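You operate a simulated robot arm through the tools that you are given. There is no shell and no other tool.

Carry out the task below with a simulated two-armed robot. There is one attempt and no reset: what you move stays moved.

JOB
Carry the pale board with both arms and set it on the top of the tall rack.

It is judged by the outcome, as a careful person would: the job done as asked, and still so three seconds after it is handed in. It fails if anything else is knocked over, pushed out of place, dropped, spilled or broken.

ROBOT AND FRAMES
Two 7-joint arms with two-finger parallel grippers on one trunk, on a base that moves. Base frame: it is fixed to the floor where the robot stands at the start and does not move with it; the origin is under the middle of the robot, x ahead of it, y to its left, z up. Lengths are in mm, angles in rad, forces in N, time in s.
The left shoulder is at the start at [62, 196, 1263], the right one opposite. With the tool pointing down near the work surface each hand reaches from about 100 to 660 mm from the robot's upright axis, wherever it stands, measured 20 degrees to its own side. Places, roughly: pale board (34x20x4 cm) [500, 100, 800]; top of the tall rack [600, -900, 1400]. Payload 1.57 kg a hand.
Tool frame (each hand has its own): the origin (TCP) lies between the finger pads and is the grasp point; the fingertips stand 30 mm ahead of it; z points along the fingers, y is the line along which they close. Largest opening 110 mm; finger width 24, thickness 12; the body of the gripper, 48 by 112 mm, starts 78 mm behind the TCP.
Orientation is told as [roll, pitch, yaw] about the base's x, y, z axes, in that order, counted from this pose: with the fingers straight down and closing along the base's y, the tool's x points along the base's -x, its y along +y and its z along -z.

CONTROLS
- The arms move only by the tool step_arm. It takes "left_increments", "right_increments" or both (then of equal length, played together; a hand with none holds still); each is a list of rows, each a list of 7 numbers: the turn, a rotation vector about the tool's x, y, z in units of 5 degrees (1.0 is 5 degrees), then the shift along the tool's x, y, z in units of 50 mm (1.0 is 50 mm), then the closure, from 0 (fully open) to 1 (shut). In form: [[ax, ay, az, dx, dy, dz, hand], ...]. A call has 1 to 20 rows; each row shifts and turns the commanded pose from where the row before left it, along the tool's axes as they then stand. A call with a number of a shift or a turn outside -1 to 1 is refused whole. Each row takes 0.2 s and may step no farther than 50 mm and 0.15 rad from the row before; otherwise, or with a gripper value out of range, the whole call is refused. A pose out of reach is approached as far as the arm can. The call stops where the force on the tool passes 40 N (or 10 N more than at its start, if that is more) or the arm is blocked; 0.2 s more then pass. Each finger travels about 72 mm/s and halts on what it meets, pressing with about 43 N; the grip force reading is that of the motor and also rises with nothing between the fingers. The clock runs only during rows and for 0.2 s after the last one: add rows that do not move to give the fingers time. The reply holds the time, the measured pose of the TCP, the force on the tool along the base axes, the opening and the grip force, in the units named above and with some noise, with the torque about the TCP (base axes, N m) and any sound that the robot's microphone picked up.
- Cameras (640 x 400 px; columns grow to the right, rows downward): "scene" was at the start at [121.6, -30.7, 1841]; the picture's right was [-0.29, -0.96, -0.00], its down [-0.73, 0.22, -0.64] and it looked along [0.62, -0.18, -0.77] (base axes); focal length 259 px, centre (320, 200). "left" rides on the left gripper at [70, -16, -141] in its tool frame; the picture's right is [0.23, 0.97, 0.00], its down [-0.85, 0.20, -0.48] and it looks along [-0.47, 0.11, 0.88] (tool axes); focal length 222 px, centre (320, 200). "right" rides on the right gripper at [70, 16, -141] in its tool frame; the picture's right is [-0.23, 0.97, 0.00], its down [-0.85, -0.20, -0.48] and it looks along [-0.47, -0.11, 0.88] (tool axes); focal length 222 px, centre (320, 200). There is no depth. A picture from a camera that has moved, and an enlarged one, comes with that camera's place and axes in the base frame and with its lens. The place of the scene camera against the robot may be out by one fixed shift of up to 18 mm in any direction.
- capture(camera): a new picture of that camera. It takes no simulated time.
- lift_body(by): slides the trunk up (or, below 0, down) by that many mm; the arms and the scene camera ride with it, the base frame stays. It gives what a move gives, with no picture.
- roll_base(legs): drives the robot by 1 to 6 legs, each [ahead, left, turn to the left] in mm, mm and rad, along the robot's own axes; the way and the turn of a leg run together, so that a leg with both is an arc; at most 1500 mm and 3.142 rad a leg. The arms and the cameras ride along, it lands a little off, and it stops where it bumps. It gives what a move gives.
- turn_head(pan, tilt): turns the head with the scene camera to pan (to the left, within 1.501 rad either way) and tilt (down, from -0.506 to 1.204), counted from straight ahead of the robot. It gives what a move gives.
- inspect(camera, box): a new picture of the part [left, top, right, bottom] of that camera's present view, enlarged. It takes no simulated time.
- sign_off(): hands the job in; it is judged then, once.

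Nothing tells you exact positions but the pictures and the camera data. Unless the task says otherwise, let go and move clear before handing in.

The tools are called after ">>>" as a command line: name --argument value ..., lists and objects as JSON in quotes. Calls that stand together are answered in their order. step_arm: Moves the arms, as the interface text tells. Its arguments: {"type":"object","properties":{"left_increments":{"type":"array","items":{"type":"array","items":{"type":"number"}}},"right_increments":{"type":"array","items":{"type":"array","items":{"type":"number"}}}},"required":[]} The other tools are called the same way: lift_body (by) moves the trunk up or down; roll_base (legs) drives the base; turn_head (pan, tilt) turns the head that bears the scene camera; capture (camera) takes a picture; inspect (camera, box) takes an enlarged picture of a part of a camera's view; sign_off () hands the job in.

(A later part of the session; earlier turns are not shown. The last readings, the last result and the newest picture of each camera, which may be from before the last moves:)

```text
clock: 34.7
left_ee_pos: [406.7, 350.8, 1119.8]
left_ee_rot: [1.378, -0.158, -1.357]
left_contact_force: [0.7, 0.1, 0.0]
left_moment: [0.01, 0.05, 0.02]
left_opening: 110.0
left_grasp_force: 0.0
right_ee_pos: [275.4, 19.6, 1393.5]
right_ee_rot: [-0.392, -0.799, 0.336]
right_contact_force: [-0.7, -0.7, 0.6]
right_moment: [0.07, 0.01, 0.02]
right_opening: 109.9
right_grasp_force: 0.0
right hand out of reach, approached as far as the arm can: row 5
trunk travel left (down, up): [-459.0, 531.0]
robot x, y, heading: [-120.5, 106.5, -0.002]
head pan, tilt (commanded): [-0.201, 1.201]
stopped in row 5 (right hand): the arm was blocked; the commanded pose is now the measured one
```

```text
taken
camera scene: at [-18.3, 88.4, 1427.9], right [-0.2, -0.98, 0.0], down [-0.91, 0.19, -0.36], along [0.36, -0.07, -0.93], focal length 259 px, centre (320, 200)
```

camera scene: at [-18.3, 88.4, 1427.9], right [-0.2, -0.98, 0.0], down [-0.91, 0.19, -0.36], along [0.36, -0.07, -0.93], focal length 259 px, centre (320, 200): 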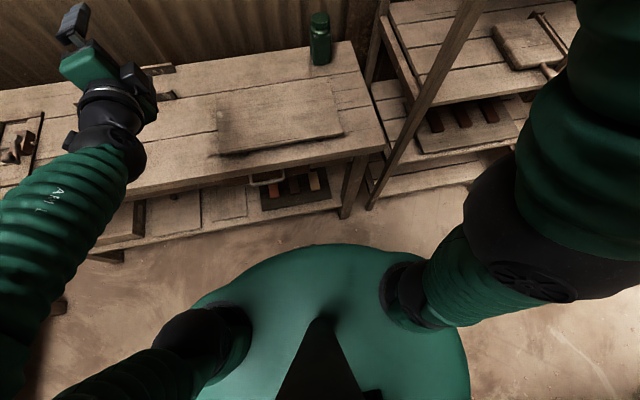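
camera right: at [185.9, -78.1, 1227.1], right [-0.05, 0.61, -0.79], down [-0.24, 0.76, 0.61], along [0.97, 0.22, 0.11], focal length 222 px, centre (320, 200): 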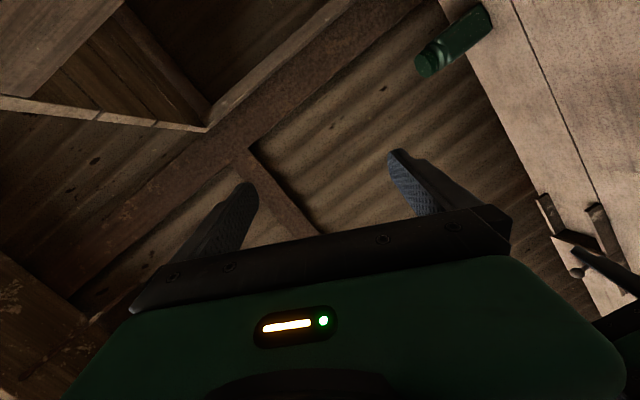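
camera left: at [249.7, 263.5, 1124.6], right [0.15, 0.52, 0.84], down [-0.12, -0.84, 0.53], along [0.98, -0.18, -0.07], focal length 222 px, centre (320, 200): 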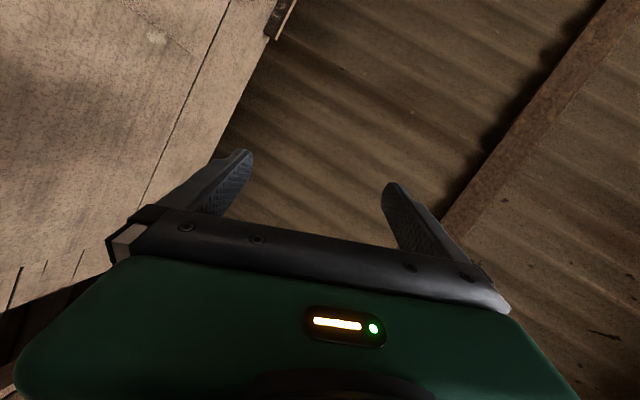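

The right hand is back to mostly pointing down but too high. I'll move it outward and down in open air in front of the bench.

>>> step_arm --right_increments '[[0, 0, 0, 0.4, -0.35, 0.3, 0], [0, 0, 0, 0.5, -0.25, 0.45, 0], [0, 0, 0, 0.57, -0.2, 0.49, 0], [0, 0, 0, 0.57, -0.2, 0.49, 0]]'

>>> capture --camera "scene"

```text
clock: 35.7
left_ee_pos: [407.4, 353.5, 1110.3]
left_ee_rot: [1.376, -0.159, -1.356]
left_contact_force: [-0.4, 0.1, 0.0]
left_moment: [0.03, -0.01, 0.01]
left_opening: 109.8
left_grasp_force: 0.0
right_ee_pos: [280.2, -37.1, 1307.7]
right_ee_rot: [-0.408, -0.777, 0.347]
right_contact_force: [1.0, 0.5, 0.3]
right_moment: [-0.06, 0.03, -0.01]
right_opening: 110.0
right_grasp_force: 0.1
right hand out of reach, approached as far as the arm can: row 3, 4
trunk travel left (down, up): [-459.0, 531.0]
robot x, y, heading: [-117.1, 107.3, 0.006]
head pan, tilt (commanded): [-0.201, 1.201]
```

```text
taken
camera scene: at [-17.1, 91.0, 1418.8], right [-0.2, -0.98, 0.0], down [-0.91, 0.18, -0.36], along [0.35, -0.07, -0.93], focal length 259 px, centre (320, 200)
```

scene: 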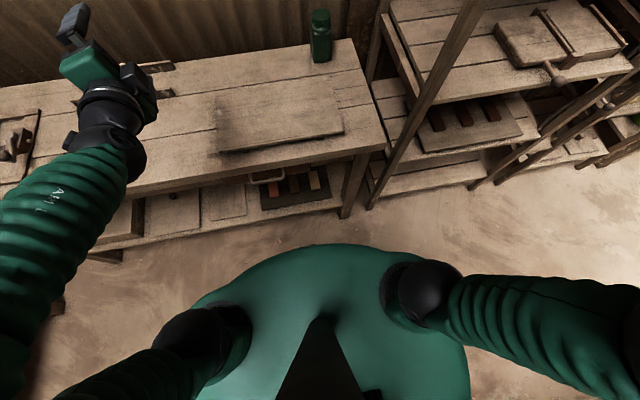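

>>> turn_head --pan -0.7 --tilt 0.5

>>> capture --camera "scene"

>>> capture --camera "right"

```text
clock: 36.7
left_ee_pos: [406.4, 352.8, 1109.4]
left_ee_rot: [1.376, -0.159, -1.357]
left_contact_force: [0.1, 0.4, -0.2]
left_moment: [-0.03, 0.0, 0.0]
left_opening: 109.9
left_grasp_force: 0.2
right_ee_pos: [278.5, -38.2, 1308.6]
right_ee_rot: [-0.407, -0.776, 0.346]
right_contact_force: [0.4, 0.1, -0.1]
right_moment: [-0.01, 0.0, 0.02]
right_opening: 110.1
right_grasp_force: 0.2
trunk travel left (down, up): [-459.0, 531.0]
robot x, y, heading: [-119.2, 106.7, 0.002]
head pan, tilt (commanded): [-0.7, 0.499]
```

```text
taken
camera scene: at [-2.4, 42.7, 1472.6], right [-0.64, -0.77, 0.0], down [-0.37, 0.31, -0.88], along [0.67, -0.56, -0.48], focal length 259 px, centre (320, 200)
```

scene: 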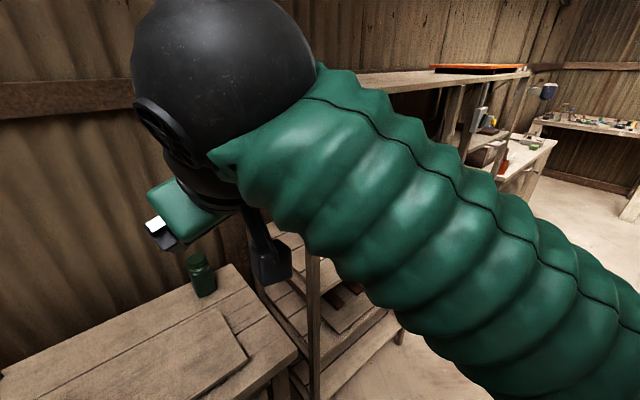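

```text
taken
camera right: at [126.6, -18.6, 1347.2], right [0.1, 0.99, -0.12], down [0.23, 0.09, 0.97], along [0.97, -0.13, -0.22], focal length 222 px, centre (320, 200)
```

right: 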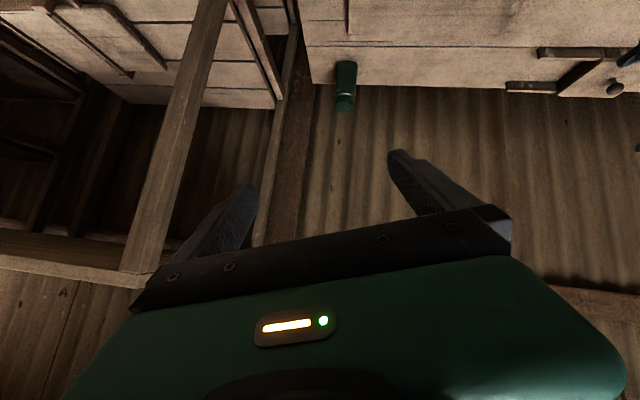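

The right wrist is high and sharply bent. I'll keep lowering it and swing it further outward, to mirror the position from which the left hand turned successfully.

>>> step_arm --right_increments '[[0, 0, 0, 0.44, -0.29, 0.48, 0], [0, 0, 0, 0.44, -0.29, 0.48, 0], [0, 0, 0, 0.44, -0.29, 0.48, 0], [0, 0, 0, 0.44, -0.29, 0.48, 0], [0, 0, 0, 0.44, -0.29, 0.48, 0], [0, 0, 0, 0, 0, 0, 0]]'

>>> capture --camera "scene"

```text
clock: 38.1
left_ee_pos: [407.8, 351.8, 1110.0]
left_ee_rot: [1.375, -0.159, -1.355]
left_contact_force: [-0.1, 0.2, -0.6]
left_moment: [0.02, 0.02, -0.01]
left_opening: 109.8
left_grasp_force: 0.1
right_ee_pos: [314.4, -61.4, 1276.8]
right_ee_rot: [-0.406, -0.776, 0.348]
right_contact_force: [-0.5, 0.2, -0.1]
right_moment: [-0.03, 0.05, -0.02]
right_opening: 109.9
right_grasp_force: 0.1
right hand out of reach, approached as far as the arm can: row 1, 2, 3, 4, 5
trunk travel left (down, up): [-459.0, 531.0]
robot x, y, heading: [-121.3, 109.9, 0.004]
head pan, tilt (commanded): [-0.7, 0.499]
```

```text
taken
camera scene: at [-2.7, 42.7, 1472.8], right [-0.64, -0.77, 0.0], down [-0.37, 0.31, -0.88], along [0.67, -0.57, -0.48], focal length 259 px, centre (320, 200)
```

scene: 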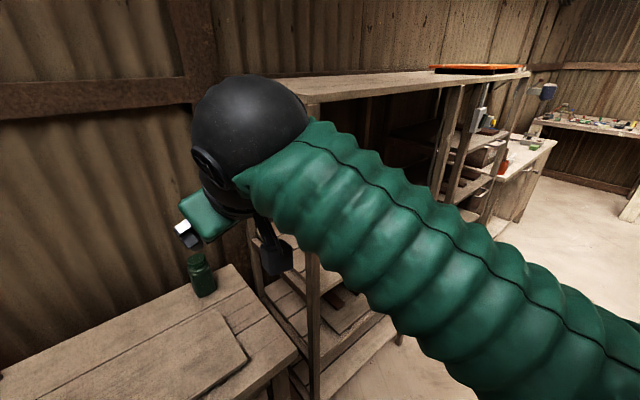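

With the hand tilted this way the wrist limits any further descent. I'll first point the right hand straight forward without rolling it, since that straightens the wrist.

>>> step_arm --right_increments '[[-0.068, -0.919, 0.35, 0, 0, 0, 0], [-0.068, -0.919, 0.35, 0, 0, 0, 0], [-0.068, -0.919, 0.35, 0, 0, 0, 0], [-0.068, -0.919, 0.35, 0, 0, 0, 0], [-0.068, -0.919, 0.35, 0, 0, 0, 0], [-0.068, -0.919, 0.35, 0, 0, 0, 0], [-0.068, -0.919, 0.35, 0, 0, 0, 0], [-0.068, -0.919, 0.35, 0, 0, 0, 0], [-0.068, -0.919, 0.35, 0, 0, 0, 0]]'

>>> capture --camera "scene"

```text
clock: 40.1
left_ee_pos: [407.4, 351.9, 1110.4]
left_ee_rot: [1.375, -0.159, -1.356]
left_contact_force: [0.3, -0.4, -0.1]
left_moment: [0.03, -0.02, -0.01]
left_opening: 110.1
left_grasp_force: 0.2
right_ee_pos: [432.6, -73.0, 1221.0]
right_ee_rot: [-0.472, -1.436, 0.432]
right_contact_force: [0.7, 0.3, 0.0]
right_moment: [0.01, 0.0, 0.03]
right_opening: 109.9
right_grasp_force: 0.0
right hand out of reach, approached as far as the arm can: row 1, 2, 3, 5, 6, 8
trunk travel left (down, up): [-459.0, 531.0]
robot x, y, heading: [-117.5, 104.5, -0.005]
head pan, tilt (commanded): [-0.7, 0.499]
```

```text
taken
camera scene: at [-2.2, 42.4, 1472.7], right [-0.64, -0.77, 0.0], down [-0.37, 0.31, -0.88], along [0.67, -0.56, -0.48], focal length 259 px, centre (320, 200)
```

scene: 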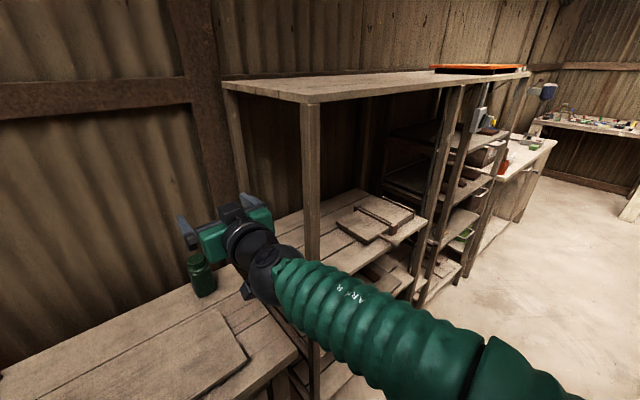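

The right arm has settled into a good shape: hand forward at (433, −73, 1221) with a straight wrist. I'll lower it about 110 mm and pull back slightly, then try rolling it.

>>> step_arm --right_increments '[[0, 0, 0, 0.56, 0.03, -0.08, 0], [0, 0, 0, 0.56, 0.03, -0.08, 0], [0, 0, 0, 0.56, 0.03, -0.08, 0], [0, 0, 0, 0.56, 0.03, -0.08, 0], [0, 0, 0, 0, 0, 0, 0]]'

```text
clock: 41.3
left_ee_pos: [407.1, 352.4, 1109.6]
left_ee_rot: [1.375, -0.16, -1.355]
left_contact_force: [0.5, 0.3, -0.7]
left_moment: [0.04, 0.02, -0.01]
left_opening: 109.8
left_grasp_force: 0.0
right_ee_pos: [407.6, -69.5, 1102.3]
right_ee_rot: [-0.504, -1.478, 0.476]
right_contact_force: [0.3, 0.0, -0.8]
right_moment: [-0.02, -0.02, 0.0]
right_opening: 110.0
right_grasp_force: 0.0
right hand out of reach, approached as far as the arm can: row 1
trunk travel left (down, up): [-459.0, 531.0]
robot x, y, heading: [-117.8, 109.2, -0.0]
head pan, tilt (commanded): [-0.7, 0.499]
```

It tracked well. Now I'll roll the right hand about its own axis, camera outward, in small portions.

>>> step_arm --right_increments '[[0, 0, -1, 0, 0, 0, 0], [0, 0, -1, 0, 0, 0, 0], [0, 0, -1, 0, 0, 0, 0], [0, 0, -1, 0, 0, 0, 0], [0, 0, -1, 0, 0, 0, 0], [0, 0, -1, 0, 0, 0, 0], [0, 0, -1, 0, 0, 0, 0], [0, 0, -1, 0, 0, 0, 0], [0, 0, -1, 0, 0, 0, 0]]'

```text
clock: 43.3
left_ee_pos: [407.7, 352.0, 1109.4]
left_ee_rot: [1.376, -0.16, -1.357]
left_contact_force: [-0.2, -0.6, -0.5]
left_moment: [0.03, 0.0, -0.01]
left_opening: 110.0
left_grasp_force: 0.1
right_ee_pos: [409.6, -71.1, 1101.9]
right_ee_rot: [-1.462, -0.737, 1.466]
right_contact_force: [-0.5, -0.3, 0.7]
right_moment: [0.02, -0.01, 0.02]
right_opening: 110.1
right_grasp_force: 0.0
trunk travel left (down, up): [-459.0, 531.0]
robot x, y, heading: [-119.1, 104.8, -0.005]
head pan, tilt (commanded): [-0.7, 0.499]
```

The roll works. I'll finish both hands' orientation together so they point straight ahead with fingers closing vertically.

>>> step_arm --left_increments '[[-0.225, -0.252, 0.229, 0, 0, 0, 0], [-0.225, -0.252, 0.229, 0, 0, 0, 0], [-0.225, -0.252, 0.229, 0, 0, 0, 0], [-0.225, -0.252, 0.229, 0, 0, 0, 0], [-0.225, -0.252, 0.229, 0, 0, 0, 0], [-0.225, -0.252, 0.229, 0, 0, 0, 0], [-0.225, -0.252, 0.229, 0, 0, 0, 0], [-0.225, -0.252, 0.229, 0, 0, 0, 0], [-0.225, -0.252, 0.229, 0, 0, 0, 0]]' --right_increments '[[0.083, -0.076, -0.943, 0, 0, 0, 0], [0.083, -0.076, -0.943, 0, 0, 0, 0], [0.083, -0.076, -0.943, 0, 0, 0, 0], [0.083, -0.076, -0.943, 0, 0, 0, 0], [0.083, -0.076, -0.943, 0, 0, 0, 0], [0.083, -0.076, -0.943, 0, 0, 0, 0], [0.083, -0.076, -0.943, 0, 0, 0, 0], [0.083, -0.076, -0.943, 0, 0, 0, 0], [0.083, -0.076, -0.943, 0, 0, 0, 0]]'

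>>> turn_head --pan 0.0 --tilt 0.8

>>> capture --camera "scene"

```text
clock: 45.3
left_ee_pos: [433.5, 300.3, 1116.8]
left_ee_rot: [1.567, 0.002, -1.566]
left_contact_force: [-0.2, -0.3, -0.4]
left_moment: [-0.01, -0.01, -0.02]
left_opening: 110.1
left_grasp_force: 0.1
left hand out of reach, approached as far as the arm can: row 4, 5, 6, 7, 8, 9
right_ee_pos: [409.2, -71.2, 1102.7]
right_ee_rot: [-1.569, -0.001, 1.571]
right_contact_force: [0.0, 0.1, 0.8]
right_moment: [-0.03, 0.0, 0.02]
right_opening: 110.2
right_grasp_force: 0.0
trunk travel left (down, up): [-459.0, 531.0]
robot x, y, heading: [-116.5, 109.7, -0.001]
head pan, tilt (commanded): [-0.7, 0.499]
```

```text
clock: 46.4
left_ee_pos: [432.6, 301.8, 1116.0]
left_ee_rot: [1.566, 0.004, -1.564]
left_contact_force: [0.3, 0.6, -0.3]
left_moment: [-0.02, -0.01, 0.03]
left_opening: 109.9
left_grasp_force: 0.1
right_ee_pos: [410.3, -70.9, 1102.2]
right_ee_rot: [-1.569, -0.004, 1.57]
right_contact_force: [0.7, -0.3, 0.5]
right_moment: [0.03, 0.0, 0.01]
right_opening: 110.1
right_grasp_force: 0.1
trunk travel left (down, up): [-459.0, 531.0]
robot x, y, heading: [-116.4, 109.3, 0.001]
head pan, tilt (commanded): [0.0, 0.799]
```

```text
taken
camera scene: at [9.2, 101.2, 1446.7], right [0.0, -1.0, 0.0], down [-0.72, 0.0, -0.7], along [0.7, 0.0, -0.72], focal length 259 px, centre (320, 200)
```

scene: 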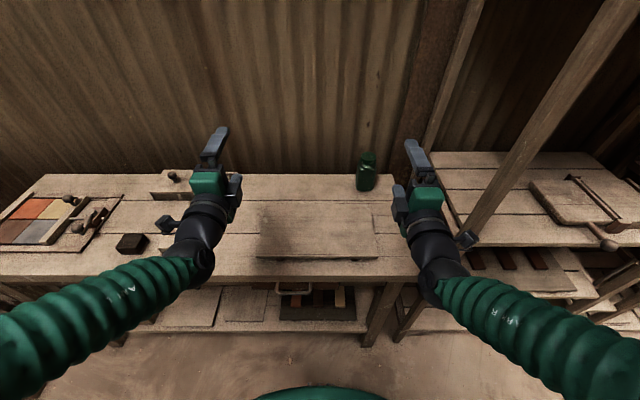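

Both hands now point straight forward with fingers closing vertically, symmetric about the board. I'll measure the board and its battens carefully from here.

>>> inspect --camera "scene" --box '[240, 190, 400, 290]'

>>> inspect --camera "scene" --box '[240, 230, 320, 280]'

>>> inspect --camera "scene" --box '[320, 230, 400, 280]'

>>> capture --camera "left"

>>> capture --camera "right"

```text
4.00 times, centred on (320, 240) of scene
camera zoom: at [9.2, 101.2, 1446.7], right [0.0, -1.0, 0.0], down [-0.72, 0.0, -0.7], along [0.7, 0.0, -0.72], focal length 1037 px, centre (320, 40)
```

zoom: 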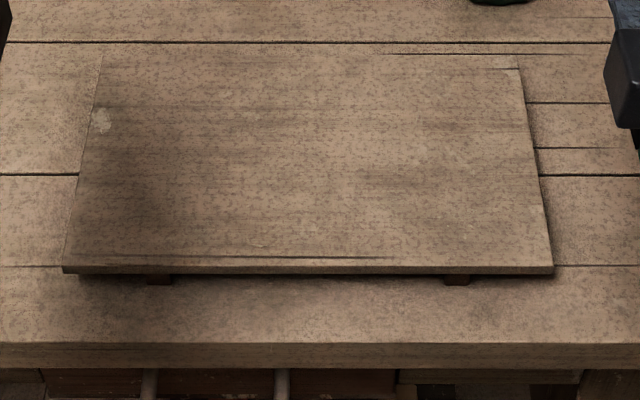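

```text
8.00 times, centred on (280, 255) of scene
camera zoom: at [9.2, 101.2, 1446.7], right [0.0, -1.0, 0.0], down [-0.72, 0.0, -0.7], along [0.7, 0.0, -0.72], focal length 2073 px, centre (640, -240)
```

zoom: 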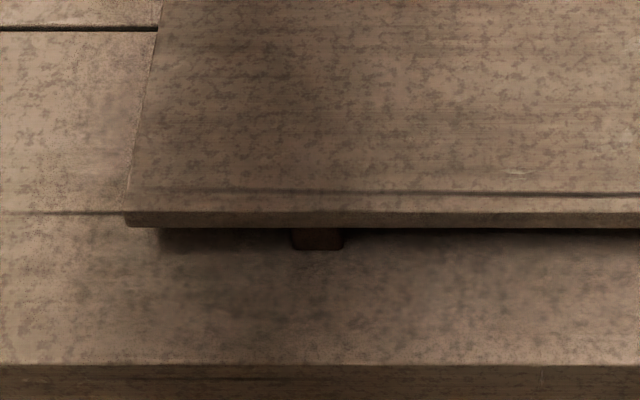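

```text
8.00 times, centred on (360, 255) of scene
camera zoom: at [9.2, 101.2, 1446.7], right [0.0, -1.0, 0.0], down [-0.72, 0.0, -0.7], along [0.7, 0.0, -0.72], focal length 2073 px, centre (0, -240)
```

zoom: 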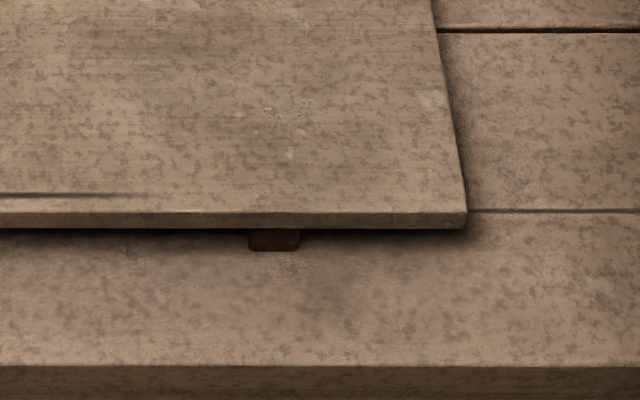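

```text
taken
camera left: at [291.3, 370.1, 1099.9], right [0.0, 0.23, 0.97], down [-0.47, -0.86, 0.2], along [0.88, -0.46, 0.1], focal length 222 px, centre (320, 200)
```

left: 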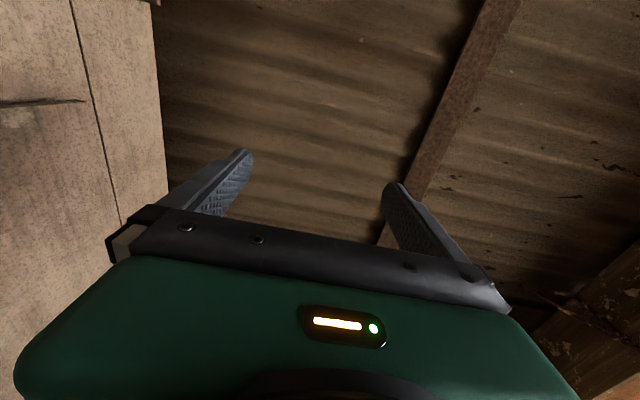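

```text
taken
camera right: at [268.3, -142.3, 1086.2], right [0.0, 0.23, -0.97], down [-0.48, 0.85, 0.2], along [0.88, 0.47, 0.11], focal length 222 px, centre (320, 200)
```

right: 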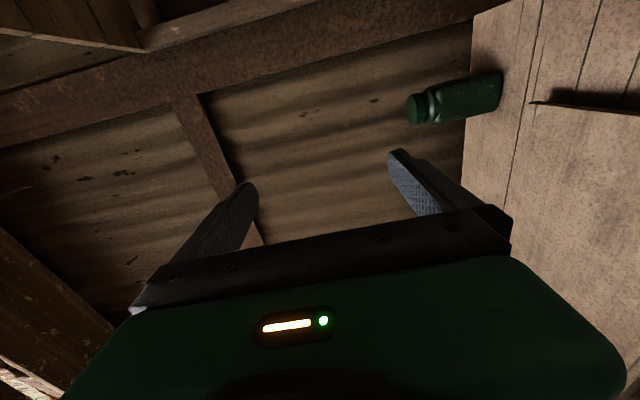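

The panel is roughly 11 mm thick on battens about 28 mm tall, with ~50 mm overhangs at each end: a comfortable finger gap. To calibrate the scene camera's possible shift, I'll inspect the fingertips, whose positions I know.

>>> inspect --camera "scene" --box '[180, 110, 260, 210]'

>>> inspect --camera "scene" --box '[385, 120, 465, 220]'

```text
4.00 times, centred on (220, 160) of scene
camera zoom: at [9.2, 101.2, 1446.7], right [0.0, -1.0, 0.0], down [-0.72, 0.0, -0.7], along [0.7, 0.0, -0.72], focal length 1037 px, centre (720, 360)
```

zoom: 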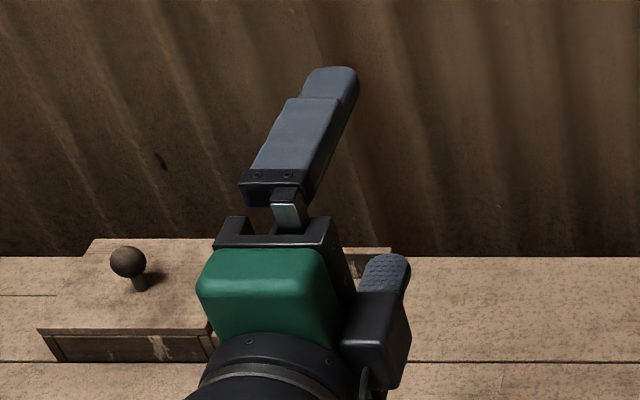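

```text
4.00 times, centred on (425, 170) of scene
camera zoom: at [9.2, 101.2, 1446.7], right [0.0, -1.0, 0.0], down [-0.72, 0.0, -0.7], along [0.7, 0.0, -0.72], focal length 1037 px, centre (-100, 320)
```

zoom: 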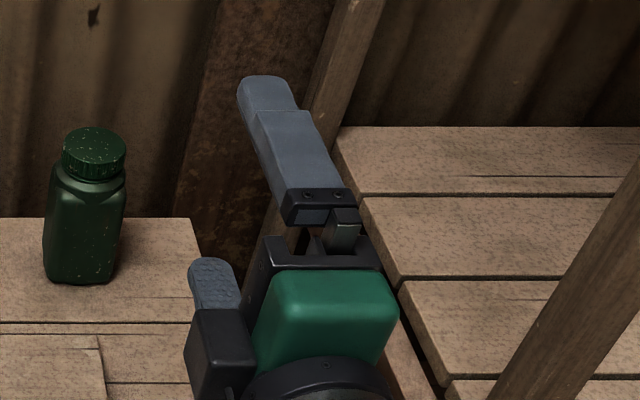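

Comparing fingertips with their reported poses suggests the scene camera is off by about (−11, +8, +6) mm, putting the board at x≈388 front, y −53…287, top z≈827. I'll pull the hands back in front of the board line and align them in y with the overhangs, still high up.

>>> step_arm --left_increments '[[0, 0, 0, -0.205, -0.08, -0.515, 0], [0, 0, 0, -0.205, -0.08, -0.515, 0], [0, 0, 0, -0.205, -0.08, -0.515, 0], [0, 0, 0, -0.205, -0.08, -0.515, 0], [0, 0, 0, 0, 0, 0, 0]]' --right_increments '[[0, 0, 0, -0.22, 0.01, -0.4, 0], [0, 0, 0, -0.22, 0.01, -0.4, 0], [0, 0, 0, -0.22, 0.01, -0.4, 0], [0, 0, 0, -0.22, 0.01, -0.4, 0], [0, 0, 0, 0, 0, 0, 0]]'

>>> capture --camera "scene"

```text
clock: 47.6
left_ee_pos: [386.5, 258.4, 1096.0]
left_ee_rot: [1.57, 0.002, -1.572]
left_contact_force: [-0.3, 0.0, 0.5]
left_moment: [-0.01, -0.01, -0.02]
left_opening: 110.1
left_grasp_force: 0.1
left hand out of reach, approached as far as the arm can: row 2, 3, 4
right_ee_pos: [384.6, -45.8, 1101.9]
right_ee_rot: [-1.568, -0.001, 1.57]
right_contact_force: [-0.6, 0.1, -0.3]
right_moment: [-0.03, 0.02, -0.04]
right_opening: 109.8
right_grasp_force: 0.1
right hand out of reach, approached as far as the arm can: row 2, 3, 4
trunk travel left (down, up): [-459.0, 531.0]
robot x, y, heading: [-116.0, 109.8, 0.003]
head pan, tilt (commanded): [0.0, 0.799]
```

```text
taken
camera scene: at [8.9, 101.2, 1446.7], right [0.0, -1.0, 0.0], down [-0.72, 0.0, -0.7], along [0.7, 0.0, -0.72], focal length 259 px, centre (320, 200)
```

scene: 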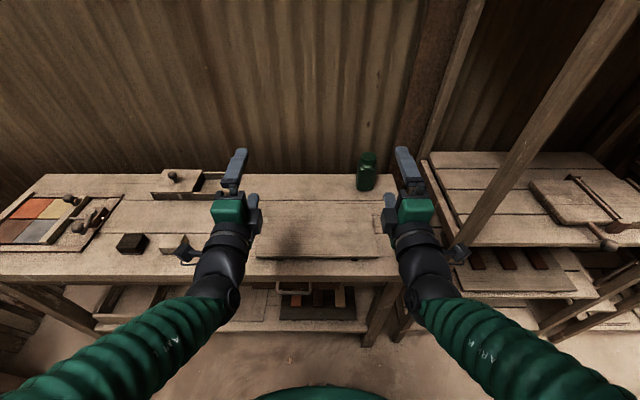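

The arms can't pull the hands back further than x≈385 from here, so I need the base about 55 mm further back. First I'll check the clearance to the bench behind.

>>> turn_head --pan 1.5 --tilt 1.2

>>> capture --camera "scene"

>>> turn_head --pan -1.5 --tilt 1.2

>>> capture --camera "scene"

>>> turn_head --pan -1.5 --tilt 0.6

>>> capture --camera "scene"

```text
clock: 49.2
left_ee_pos: [385.0, 258.1, 1097.1]
left_ee_rot: [1.569, 0.002, -1.572]
left_contact_force: [0.3, -0.1, -0.4]
left_moment: [-0.02, -0.01, -0.02]
left_opening: 109.8
left_grasp_force: 0.0
right_ee_pos: [384.1, -46.2, 1101.5]
right_ee_rot: [-1.569, -0.003, 1.57]
right_contact_force: [0.6, 0.1, 0.8]
right_moment: [-0.02, -0.01, 0.02]
right_opening: 109.9
right_grasp_force: 0.1
trunk travel left (down, up): [-459.0, 531.0]
robot x, y, heading: [-119.3, 109.0, 0.003]
head pan, tilt (commanded): [1.499, 1.201]
```

```text
taken
camera scene: at [-68.0, 156.9, 1419.1], right [1.0, -0.07, 0.0], down [-0.07, -0.93, -0.36], along [0.03, 0.36, -0.93], focal length 259 px, centre (320, 200)
```

scene: 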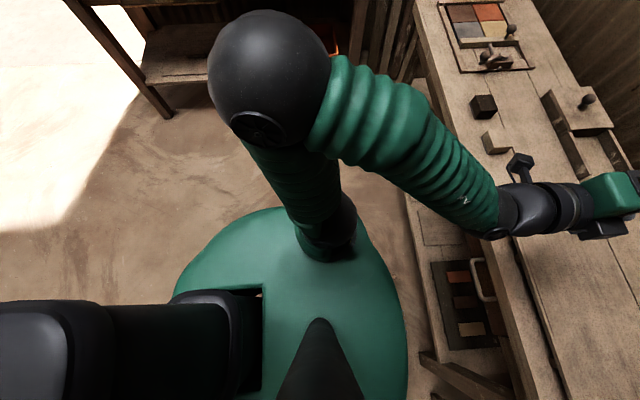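

```text
clock: 51.8
left_ee_pos: [385.5, 258.2, 1096.7]
left_ee_rot: [1.569, 0.002, -1.57]
left_contact_force: [-0.5, -0.3, 0.1]
left_moment: [-0.07, 0.01, 0.0]
left_opening: 110.0
left_grasp_force: 0.0
right_ee_pos: [383.6, -46.8, 1102.0]
right_ee_rot: [-1.568, -0.002, 1.569]
right_contact_force: [-0.1, 1.1, 0.1]
right_moment: [0.06, -0.03, -0.01]
right_opening: 109.7
right_grasp_force: 0.1
trunk travel left (down, up): [-459.0, 531.0]
robot x, y, heading: [-120.9, 107.6, -0.0]
head pan, tilt (commanded): [-1.499, 1.201]
```

```text
taken
camera scene: at [-67.9, 45.2, 1419.1], right [-1.0, -0.07, 0.0], down [-0.07, 0.93, -0.36], along [0.03, -0.36, -0.93], focal length 259 px, centre (320, 200)
```

scene: 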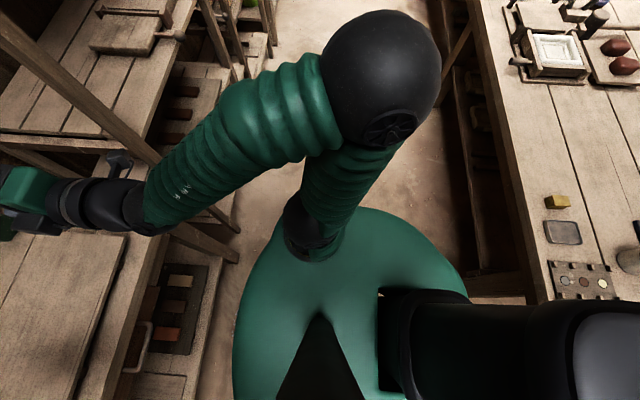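

```text
clock: 52.8
left_ee_pos: [386.8, 256.5, 1097.5]
left_ee_rot: [1.569, 0.002, -1.572]
left_contact_force: [-0.6, -0.1, 0.7]
left_moment: [0.01, -0.04, -0.03]
left_opening: 110.2
left_grasp_force: 0.2
right_ee_pos: [384.1, -47.5, 1101.3]
right_ee_rot: [-1.568, -0.002, 1.57]
right_contact_force: [0.9, 0.1, 0.4]
right_moment: [0.0, -0.02, -0.01]
right_opening: 110.2
right_grasp_force: 0.2
trunk travel left (down, up): [-459.0, 531.0]
robot x, y, heading: [-115.0, 107.6, 0.005]
head pan, tilt (commanded): [-1.499, 0.6]
```

```text
taken
camera scene: at [-65.6, 12.8, 1463.6], right [-1.0, -0.07, 0.0], down [-0.04, 0.56, -0.82], along [0.06, -0.82, -0.57], focal length 259 px, centre (320, 200)
```

scene: 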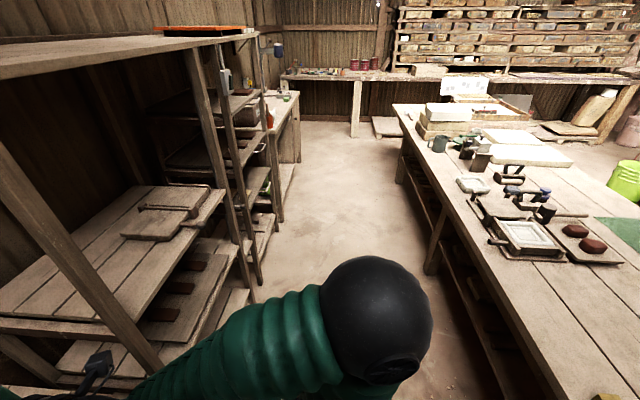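

The robot's lift mast already sits close to the rear bench, so I won't back up further. Raising the hands relative to the shoulders should let them pull back more, and the trunk can be lowered to compensate.

>>> step_arm --left_increments '[[0, 0, 0, 0.035, 0.68, 0, 0], [0, 0, 0, 0.035, 0.68, 0, 0], [0, 0, 0, 0, 0, -0.56, 0], [0, 0, 0, 0, 0, -0.56, 0], [0, 0, 0, 0, 0, 0, 0]]' --right_increments '[[0, 0, 0, -0.2, -0.63, 0, 0], [0, 0, 0, -0.2, -0.63, 0, 0], [0, 0, 0, 0, 0, -0.54, 0], [0, 0, 0, 0, 0, -0.54, 0], [0, 0, 0, 0, 0, 0, 0]]'

>>> turn_head --pan 0.0 --tilt 0.8

>>> capture --camera "scene"

```text
clock: 54.0
left_ee_pos: [385.4, 255.4, 1105.7]
left_ee_rot: [1.571, 0.002, -1.57]
left_contact_force: [-0.4, -0.3, -0.2]
left_moment: [0.03, -0.01, 0.02]
left_opening: 110.1
left_grasp_force: 0.0
left hand out of reach, approached as far as the arm can: row 1, 2, 3, 4
right_ee_pos: [400.5, -40.0, 1129.8]
right_ee_rot: [-1.572, -0.002, 1.572]
right_contact_force: [-0.8, 0.1, -0.1]
right_moment: [0.03, -0.02, -0.01]
right_opening: 110.1
right_grasp_force: 0.1
right hand out of reach, approached as far as the arm can: row 1, 2, 3, 4
trunk travel left (down, up): [-459.0, 531.0]
robot x, y, heading: [-121.4, 106.9, -0.0]
head pan, tilt (commanded): [-1.499, 0.6]
```

```text
clock: 55.6
left_ee_pos: [384.2, 255.1, 1104.1]
left_ee_rot: [1.568, 0.001, -1.57]
left_contact_force: [-0.4, -0.4, -0.9]
left_moment: [0.02, 0.01, -0.01]
left_opening: 110.0
left_grasp_force: 0.1
right_ee_pos: [398.7, -39.2, 1129.3]
right_ee_rot: [-1.572, -0.002, 1.571]
right_contact_force: [0.7, -0.7, 0.6]
right_moment: [-0.01, -0.02, 0.02]
right_opening: 109.9
right_grasp_force: 0.1
trunk travel left (down, up): [-459.0, 531.0]
robot x, y, heading: [-119.2, 110.0, 0.003]
head pan, tilt (commanded): [0.0, 0.799]
```

```text
taken
camera scene: at [8.8, 101.1, 1446.7], right [0.0, -1.0, 0.0], down [-0.72, 0.0, -0.7], along [0.7, 0.0, -0.72], focal length 259 px, centre (320, 200)
```

scene: 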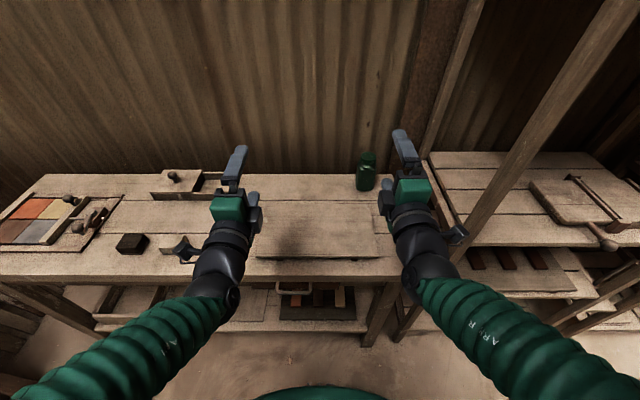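

Raising doesn't help, so I'll change the approach. With hands at x≈410 (bodies ahead of the bench edge), I'll descend beside the board's ends and slide the lower fingers sideways under the overhangs, so no retraction is needed. First I'll spread the hands outward.

>>> step_arm --left_increments '[[0, 0, 0, 0.67, -0.095, 0.255, 0], [0, 0, 0, 0.67, -0.095, 0.255, 0], [0, 0, 0, 0, 0, 0, 0]]' --right_increments '[[0, 0, 0, 0.53, 0.345, 0.11, 0], [0, 0, 0, 0.53, 0.345, 0.11, 0], [0, 0, 0, 0, 0, 0, 0]]'

```text
clock: 56.4
left_ee_pos: [415.8, 297.0, 1098.4]
left_ee_rot: [1.568, 0.002, -1.559]
left_contact_force: [-0.7, 0.6, -0.6]
left_moment: [0.0, 0.03, 0.01]
left_opening: 109.9
left_grasp_force: 0.1
left hand out of reach, approached as far as the arm can: row 2
right_ee_pos: [412.5, -79.3, 1099.2]
right_ee_rot: [-1.569, -0.003, 1.563]
right_contact_force: [-0.3, -0.6, -0.4]
right_moment: [0.04, -0.01, 0.05]
right_opening: 110.1
right_grasp_force: 0.1
right hand out of reach, approached as far as the arm can: row 2
trunk travel left (down, up): [-459.0, 531.0]
robot x, y, heading: [-117.1, 108.3, -0.003]
head pan, tilt (commanded): [0.0, 0.799]
```

The hands are at (416, 297) and (412, −79), limited again at this height. I'll try 80 mm lower relative to the shoulders (still well above the board) to see if the range opens up.

>>> step_arm --left_increments '[[0, 0, 0, 0.0, -0.8, 0, 0], [0, 0, 0, 0.0, -0.8, 0, 0], [0, 0, 0, 0.3, 0, -0.11, 0], [0, 0, 0, 0.3, 0, -0.11, 0], [0, 0, 0, 0, 0, 0, 0]]' --right_increments '[[0, 0, 0, 0.0, 0.8, 0, 0], [0, 0, 0, 0.0, 0.8, 0, 0], [0, 0, 0, 0.2, 0, -0.075, 0], [0, 0, 0, 0.2, 0, -0.075, 0], [0, 0, 0, 0, 0, 0, 0]]'

```text
clock: 57.6
left_ee_pos: [414.9, 276.7, 1045.0]
left_ee_rot: [1.566, 0.0, -1.565]
left_contact_force: [0.8, -0.9, -0.3]
left_moment: [0.02, -0.05, -0.04]
left_opening: 109.9
left_grasp_force: 0.1
left hand out of reach, approached as far as the arm can: row 1, 2, 3, 4
right_ee_pos: [416.1, -57.9, 1041.1]
right_ee_rot: [-1.568, 0.0, 1.566]
right_contact_force: [0.2, -1.4, 0.7]
right_moment: [0.05, 0.02, -0.01]
right_opening: 110.1
right_grasp_force: 0.0
right hand out of reach, approached as far as the arm can: row 1, 2, 3, 4
trunk travel left (down, up): [-459.0, 531.0]
robot x, y, heading: [-116.6, 104.0, 0.003]
head pan, tilt (commanded): [0.0, 0.799]
```

The reach limit eases as the hands come closer together, so I'll grip between the battens instead (about y 47 and y 187), which still balances the board. I'll bring the hands inward and then pull them back.

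>>> step_arm --left_increments '[[0, 0, 0, -0.6, 0, 0, 0], [0, 0, 0, -0.6, 0, 0, 0], [0, 0, 0, -0.6, 0, 0, 0], [0, 0, 0, 0, 0, -0.7, 0], [0, 0, 0, 0, 0, -0.7, 0], [0, 0, 0, 0, 0, 0, 0]]' --right_increments '[[0, 0, 0, -0.7, 0, 0, 0], [0, 0, 0, -0.7, 0, 0, 0], [0, 0, 0, -0.7, 0, 0, 0], [0, 0, 0, 0, 0, -0.7, 0], [0, 0, 0, 0, 0, -0.7, 0], [0, 0, 0, 0, 0, 0, 0]]'

>>> capture --camera "scene"

```text
clock: 59.0
left_ee_pos: [368.6, 168.1, 1056.4]
left_ee_rot: [1.57, 0.002, -1.568]
left_contact_force: [-0.5, -0.5, 0.5]
left_moment: [-0.03, -0.02, 0.03]
left_opening: 110.1
left_grasp_force: 0.1
left hand out of reach, approached as far as the arm can: row 4, 5
right_ee_pos: [359.5, 54.2, 1054.8]
right_ee_rot: [-1.568, -0.004, 1.569]
right_contact_force: [-0.7, 0.0, -0.3]
right_moment: [-0.02, -0.01, 0.01]
right_opening: 109.9
right_grasp_force: 0.1
right hand out of reach, approached as far as the arm can: row 3, 5
trunk travel left (down, up): [-459.0, 531.0]
robot x, y, heading: [-119.1, 109.5, -0.001]
head pan, tilt (commanded): [0.0, 0.799]
```

```text
taken
camera scene: at [9.4, 98.7, 1446.7], right [0.0, -1.0, 0.0], down [-0.72, 0.0, -0.7], along [0.7, 0.0, -0.72], focal length 259 px, centre (320, 200)
```

scene: 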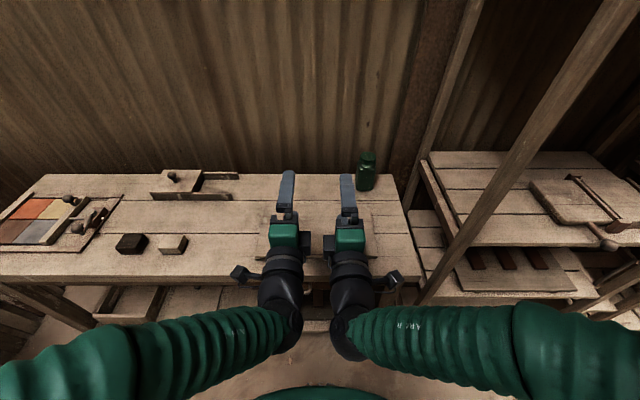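

The hands are now at x≈360–369, about 20 mm short of what I need. Earlier data suggest the range is best about 235 mm above the shoulders, so I'll raise the hands 45 mm and retract again.

>>> step_arm --left_increments '[[0, 0, 0, 0.15, 0.9, 0, 0], [0, 0, 0, 0, 0, -0.4, 0], [0, 0, 0, 0, 0, -0.4, 0], [0, 0, 0, 0, 0, 0, 0]]' --right_increments '[[0, 0, 0, 0.15, -0.9, 0, 0], [0, 0, 0, 0, 0, -0.4, 0], [0, 0, 0, 0, 0, -0.4, 0], [0, 0, 0, 0, 0, 0, 0]]'

```text
clock: 60.2
left_ee_pos: [341.6, 185.4, 1096.1]
left_ee_rot: [1.561, -0.003, -1.532]
left_contact_force: [-0.1, 0.3, 0.1]
left_moment: [0.0, 0.02, 0.0]
left_opening: 110.0
left_grasp_force: 0.2
left hand out of reach, approached as far as the arm can: row 3
right_ee_pos: [339.0, 26.8, 1096.6]
right_ee_rot: [-1.556, -0.016, 1.496]
right_contact_force: [0.1, 0.2, 0.5]
right_moment: [-0.03, -0.01, 0.01]
right_opening: 110.1
right_grasp_force: 0.0
right hand out of reach, approached as far as the arm can: row 3
trunk travel left (down, up): [-459.0, 531.0]
robot x, y, heading: [-116.3, 103.6, 0.002]
head pan, tilt (commanded): [0.0, 0.799]
stopped in row 4 (right hand): the arm was blocked; the commanded pose is now the measured one
```

Both hands are now at x≈340, so the fingertips (x≈370) clear the board's front edge. I'll correct the small yaw errors and set the right hand to y≈45.

>>> step_arm --left_increments '[[-0.05, -0.23, 0.0, 0, 0, 0, 0], [-0.05, -0.22, 0.0, 0, 0, 0, 0], [0, 0, 0, 0, 0, 0, 0]]' --right_increments '[[0.08, -0.43, -0.09, -0.2, 0, 0.05, 0], [0.08, -0.43, -0.09, -0.2, 0, 0.05, 0], [0, 0, 0, 0, 0, 0, 0]]'

>>> capture --camera "scene"

```text
clock: 61.0
left_ee_pos: [345.8, 177.0, 1100.4]
left_ee_rot: [1.568, -0.003, -1.577]
left_contact_force: [-0.6, -0.7, -0.3]
left_moment: [0.0, 0.01, -0.01]
left_opening: 110.2
left_grasp_force: 0.1
left hand out of reach, approached as far as the arm can: row 1, 2
right_ee_pos: [346.3, 45.1, 1097.6]
right_ee_rot: [-1.57, -0.002, 1.572]
right_contact_force: [0.0, -0.4, 0.1]
right_moment: [-0.01, 0.01, -0.03]
right_opening: 109.9
right_grasp_force: 0.1
trunk travel left (down, up): [-459.0, 531.0]
robot x, y, heading: [-120.0, 108.1, -0.002]
head pan, tilt (commanded): [0.0, 0.799]
```

```text
taken
camera scene: at [8.6, 101.1, 1447.0], right [0.0, -1.0, 0.0], down [-0.72, 0.0, -0.7], along [0.7, 0.0, -0.72], focal length 259 px, centre (320, 200)
```

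scene: 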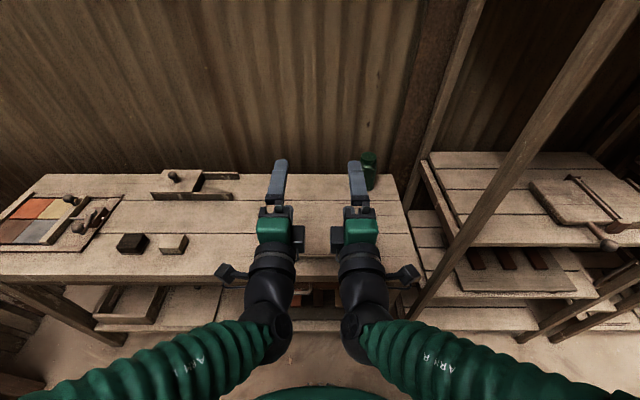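

Both hands are well posed at (346, 177) and (346, 45). I'll close the fingers to about a 40 mm opening and lower the trunk 200 mm, stopping above the board's level to check alignment.

>>> step_arm --left_increments '[[0, 0, 0, 0, 0, 0, 0.636], [0, 0, 0, 0, 0, 0, 0.636], [0, 0, 0, 0, 0, 0, 0.636]]' --right_increments '[[0, 0, 0, 0, 0, 0, 0.636], [0, 0, 0, 0, 0, 0, 0.636], [0, 0, 0, 0, 0, 0, 0.636]]'

>>> lift_body --by -200

>>> capture --camera "scene"

>>> capture --camera "left"

>>> capture --camera "right"

```text
clock: 61.8
left_ee_pos: [345.6, 178.2, 1100.2]
left_ee_rot: [1.57, -0.002, -1.576]
left_contact_force: [-0.4, -0.9, 0.3]
left_moment: [-0.01, 0.02, 0.0]
left_opening: 39.9
left_grasp_force: 0.1
right_ee_pos: [345.2, 46.9, 1095.4]
right_ee_rot: [-1.568, -0.001, 1.569]
right_contact_force: [0.2, 0.5, -0.8]
right_moment: [0.05, -0.03, 0.02]
right_opening: 39.9
right_grasp_force: 0.1
trunk travel left (down, up): [-459.0, 531.0]
robot x, y, heading: [-121.1, 109.8, -0.001]
head pan, tilt (commanded): [0.0, 0.799]
```

```text
clock: 64.0
left_ee_pos: [345.7, 177.5, 899.3]
left_ee_rot: [1.569, -0.002, -1.576]
left_contact_force: [-0.1, -0.2, -0.6]
left_moment: [0.0, 0.01, -0.02]
left_opening: 40.0
left_grasp_force: 0.1
right_ee_pos: [344.8, 47.3, 895.7]
right_ee_rot: [-1.568, -0.001, 1.57]
right_contact_force: [-0.3, 0.0, 0.3]
right_moment: [0.02, 0.02, -0.02]
right_opening: 40.3
right_grasp_force: 0.0
trunk travel left (down, up): [-259.0, 731.0]
robot x, y, heading: [-116.2, 110.1, 0.001]
head pan, tilt (commanded): [0.0, 0.799]
```

```text
taken
camera scene: at [8.6, 101.1, 1246.5], right [0.0, -1.0, 0.0], down [-0.72, 0.0, -0.7], along [0.7, 0.0, -0.72], focal length 259 px, centre (320, 200)
```

scene: 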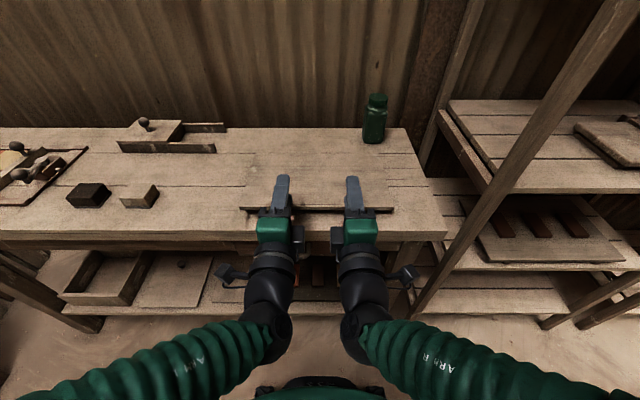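

```text
taken
camera left: at [204.6, 248.5, 883.1], right [0.0, 0.23, 0.97], down [-0.48, -0.85, 0.2], along [0.88, -0.47, 0.11], focal length 222 px, centre (320, 200)
```

left: 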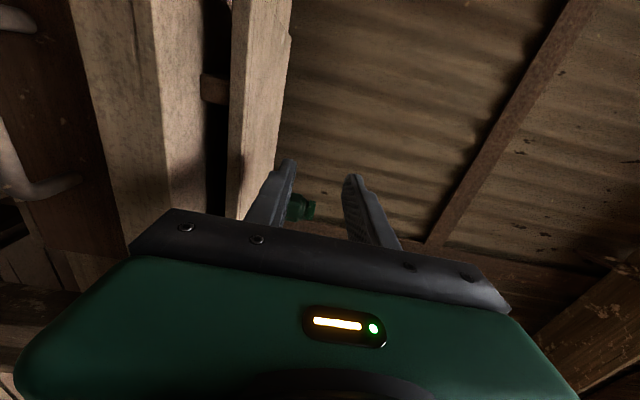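

```text
taken
camera right: at [204.5, -25.1, 880.1], right [0.0, 0.23, -0.97], down [-0.48, 0.85, 0.2], along [0.88, 0.47, 0.11], focal length 222 px, centre (320, 200)
```

right: 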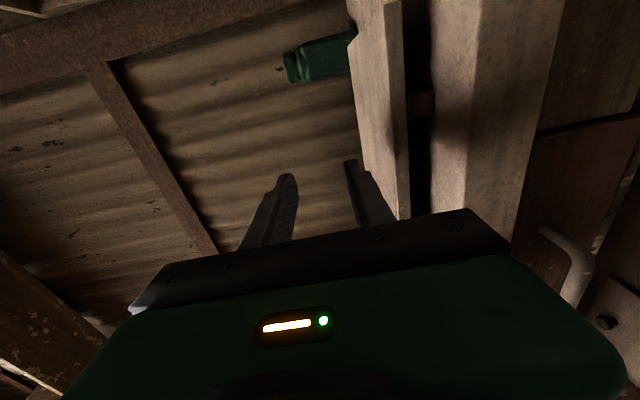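

The wrist cameras now look straight into the gap under the panel. I'll enlarge these views to measure heights and batten positions relative to the fingers.

>>> inspect --camera "left" --box '[60, 0, 380, 220]'

>>> inspect --camera "right" --box '[240, 0, 560, 220]'

>>> inspect --camera "scene" --box '[230, 150, 410, 270]'

```text
1.82 times, centred on (220, 110) of left
camera zoom: at [204.6, 248.5, 883.1], right [0.0, 0.23, 0.97], down [-0.48, -0.85, 0.2], along [0.88, -0.47, 0.11], focal length 404 px, centre (502, 364)
```

zoom: 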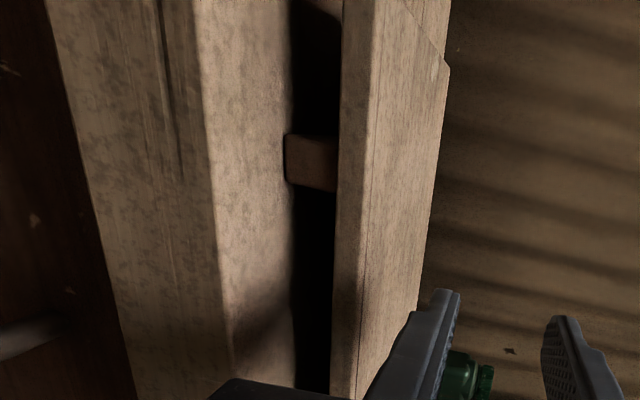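

```text
1.82 times, centred on (400, 110) of right
camera zoom: at [204.5, -25.1, 880.1], right [0.0, 0.23, -0.97], down [-0.48, 0.85, 0.2], along [0.88, 0.47, 0.11], focal length 404 px, centre (174, 364)
```

zoom: 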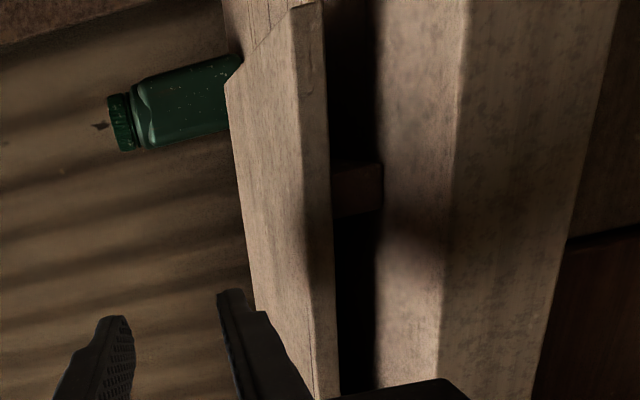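

```text
3.33 times, centred on (320, 210) of scene
camera zoom: at [8.6, 101.1, 1246.5], right [0.0, -1.0, 0.0], down [-0.72, 0.0, -0.7], along [0.7, 0.0, -0.72], focal length 864 px, centre (320, 167)
```

zoom: 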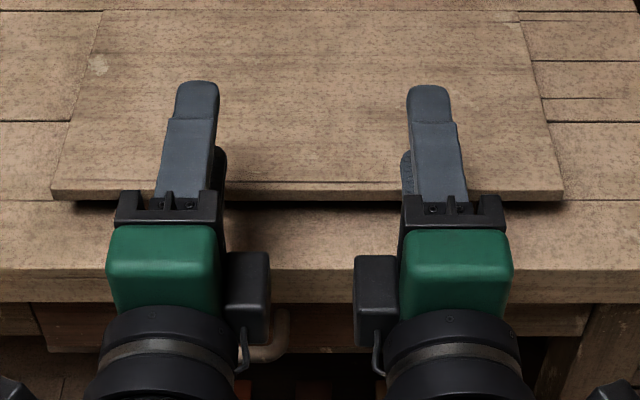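

From the wrist cameras I get panel underside z≈819, top z≈829, bench z≈790, battens at about y 0–21 and y 211–233, and front edge x≈388. I'll set a 31 mm opening, level the hands, nudge the right one to y≈50 and lower 50 mm in front of the board.

>>> step_arm --left_increments '[[0, 0, 0, 0, -0.06, 0, 0.718], [0, 0, 0, 0, 0, 0, 0.718]]' --right_increments '[[0, 0, 0, -0.06, 0, 0, 0.718], [0, 0, 0, 0, 0, 0, 0.718]]'

>>> lift_body --by -50

>>> capture --camera "left"

>>> capture --camera "right"

>>> inspect --camera "scene" --box '[230, 130, 410, 250]'

```text
clock: 64.6
left_ee_pos: [346.3, 177.6, 896.4]
left_ee_rot: [1.569, -0.003, -1.573]
left_contact_force: [0.2, 0.3, -0.5]
left_moment: [-0.01, -0.02, 0.03]
left_opening: 31.0
left_grasp_force: 0.1
right_ee_pos: [346.2, 41.8, 896.6]
right_ee_rot: [-1.565, -0.003, 1.557]
right_contact_force: [0.3, -0.6, 1.1]
right_moment: [0.01, -0.02, 0.01]
right_opening: 30.8
right_grasp_force: 0.1
trunk travel left (down, up): [-259.0, 731.0]
robot x, y, heading: [-121.3, 107.5, 0.003]
head pan, tilt (commanded): [0.0, 0.799]
```

```text
clock: 65.5
left_ee_pos: [345.1, 175.7, 849.2]
left_ee_rot: [1.567, 0.001, -1.573]
left_contact_force: [-0.4, 0.1, -0.3]
left_moment: [-0.01, -0.02, -0.03]
left_opening: 31.0
left_grasp_force: 0.0
right_ee_pos: [349.5, 42.5, 852.8]
right_ee_rot: [-1.579, -0.013, 1.555]
right_contact_force: [8.4, -4.9, 19.2]
right_moment: [-0.31, -0.65, -0.1]
right_opening: 15.0
right_grasp_force: 0.2
trunk travel left (down, up): [-209.0, 781.0]
robot x, y, heading: [-119.1, 110.6, 0.002]
head pan, tilt (commanded): [0.0, 0.799]
```

```text
taken
camera left: at [204.5, 246.6, 831.6], right [0.0, 0.23, 0.97], down [-0.48, -0.85, 0.2], along [0.88, -0.47, 0.11], focal length 222 px, centre (320, 200)
```

left: 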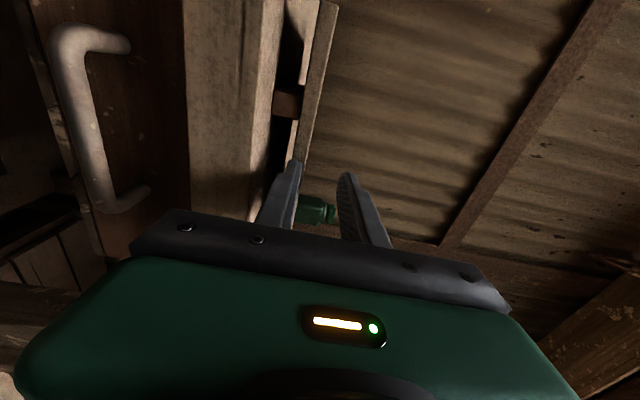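

```text
taken
camera right: at [205.9, -26.1, 834.1], right [0.01, 0.24, -0.97], down [-0.47, 0.86, 0.21], along [0.88, 0.45, 0.12], focal length 222 px, centre (320, 200)
```

right: 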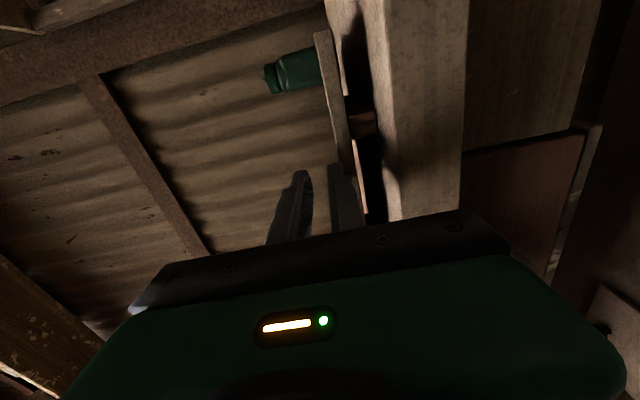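

```text
3.33 times, centred on (320, 190) of scene
camera zoom: at [7.7, 99.9, 1196.8], right [0.0, -1.0, 0.0], down [-0.72, 0.0, -0.7], along [0.7, 0.0, -0.72], focal length 864 px, centre (320, 233)
```

zoom: 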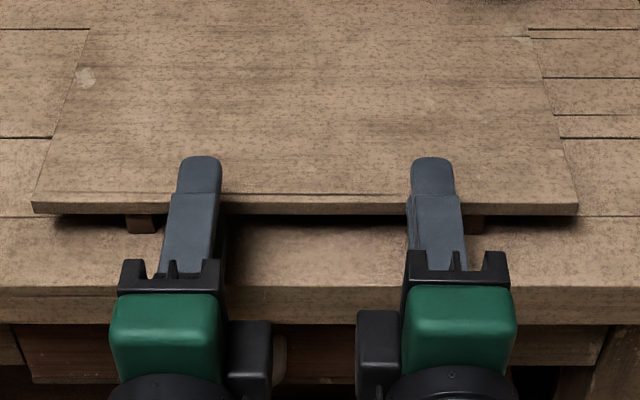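

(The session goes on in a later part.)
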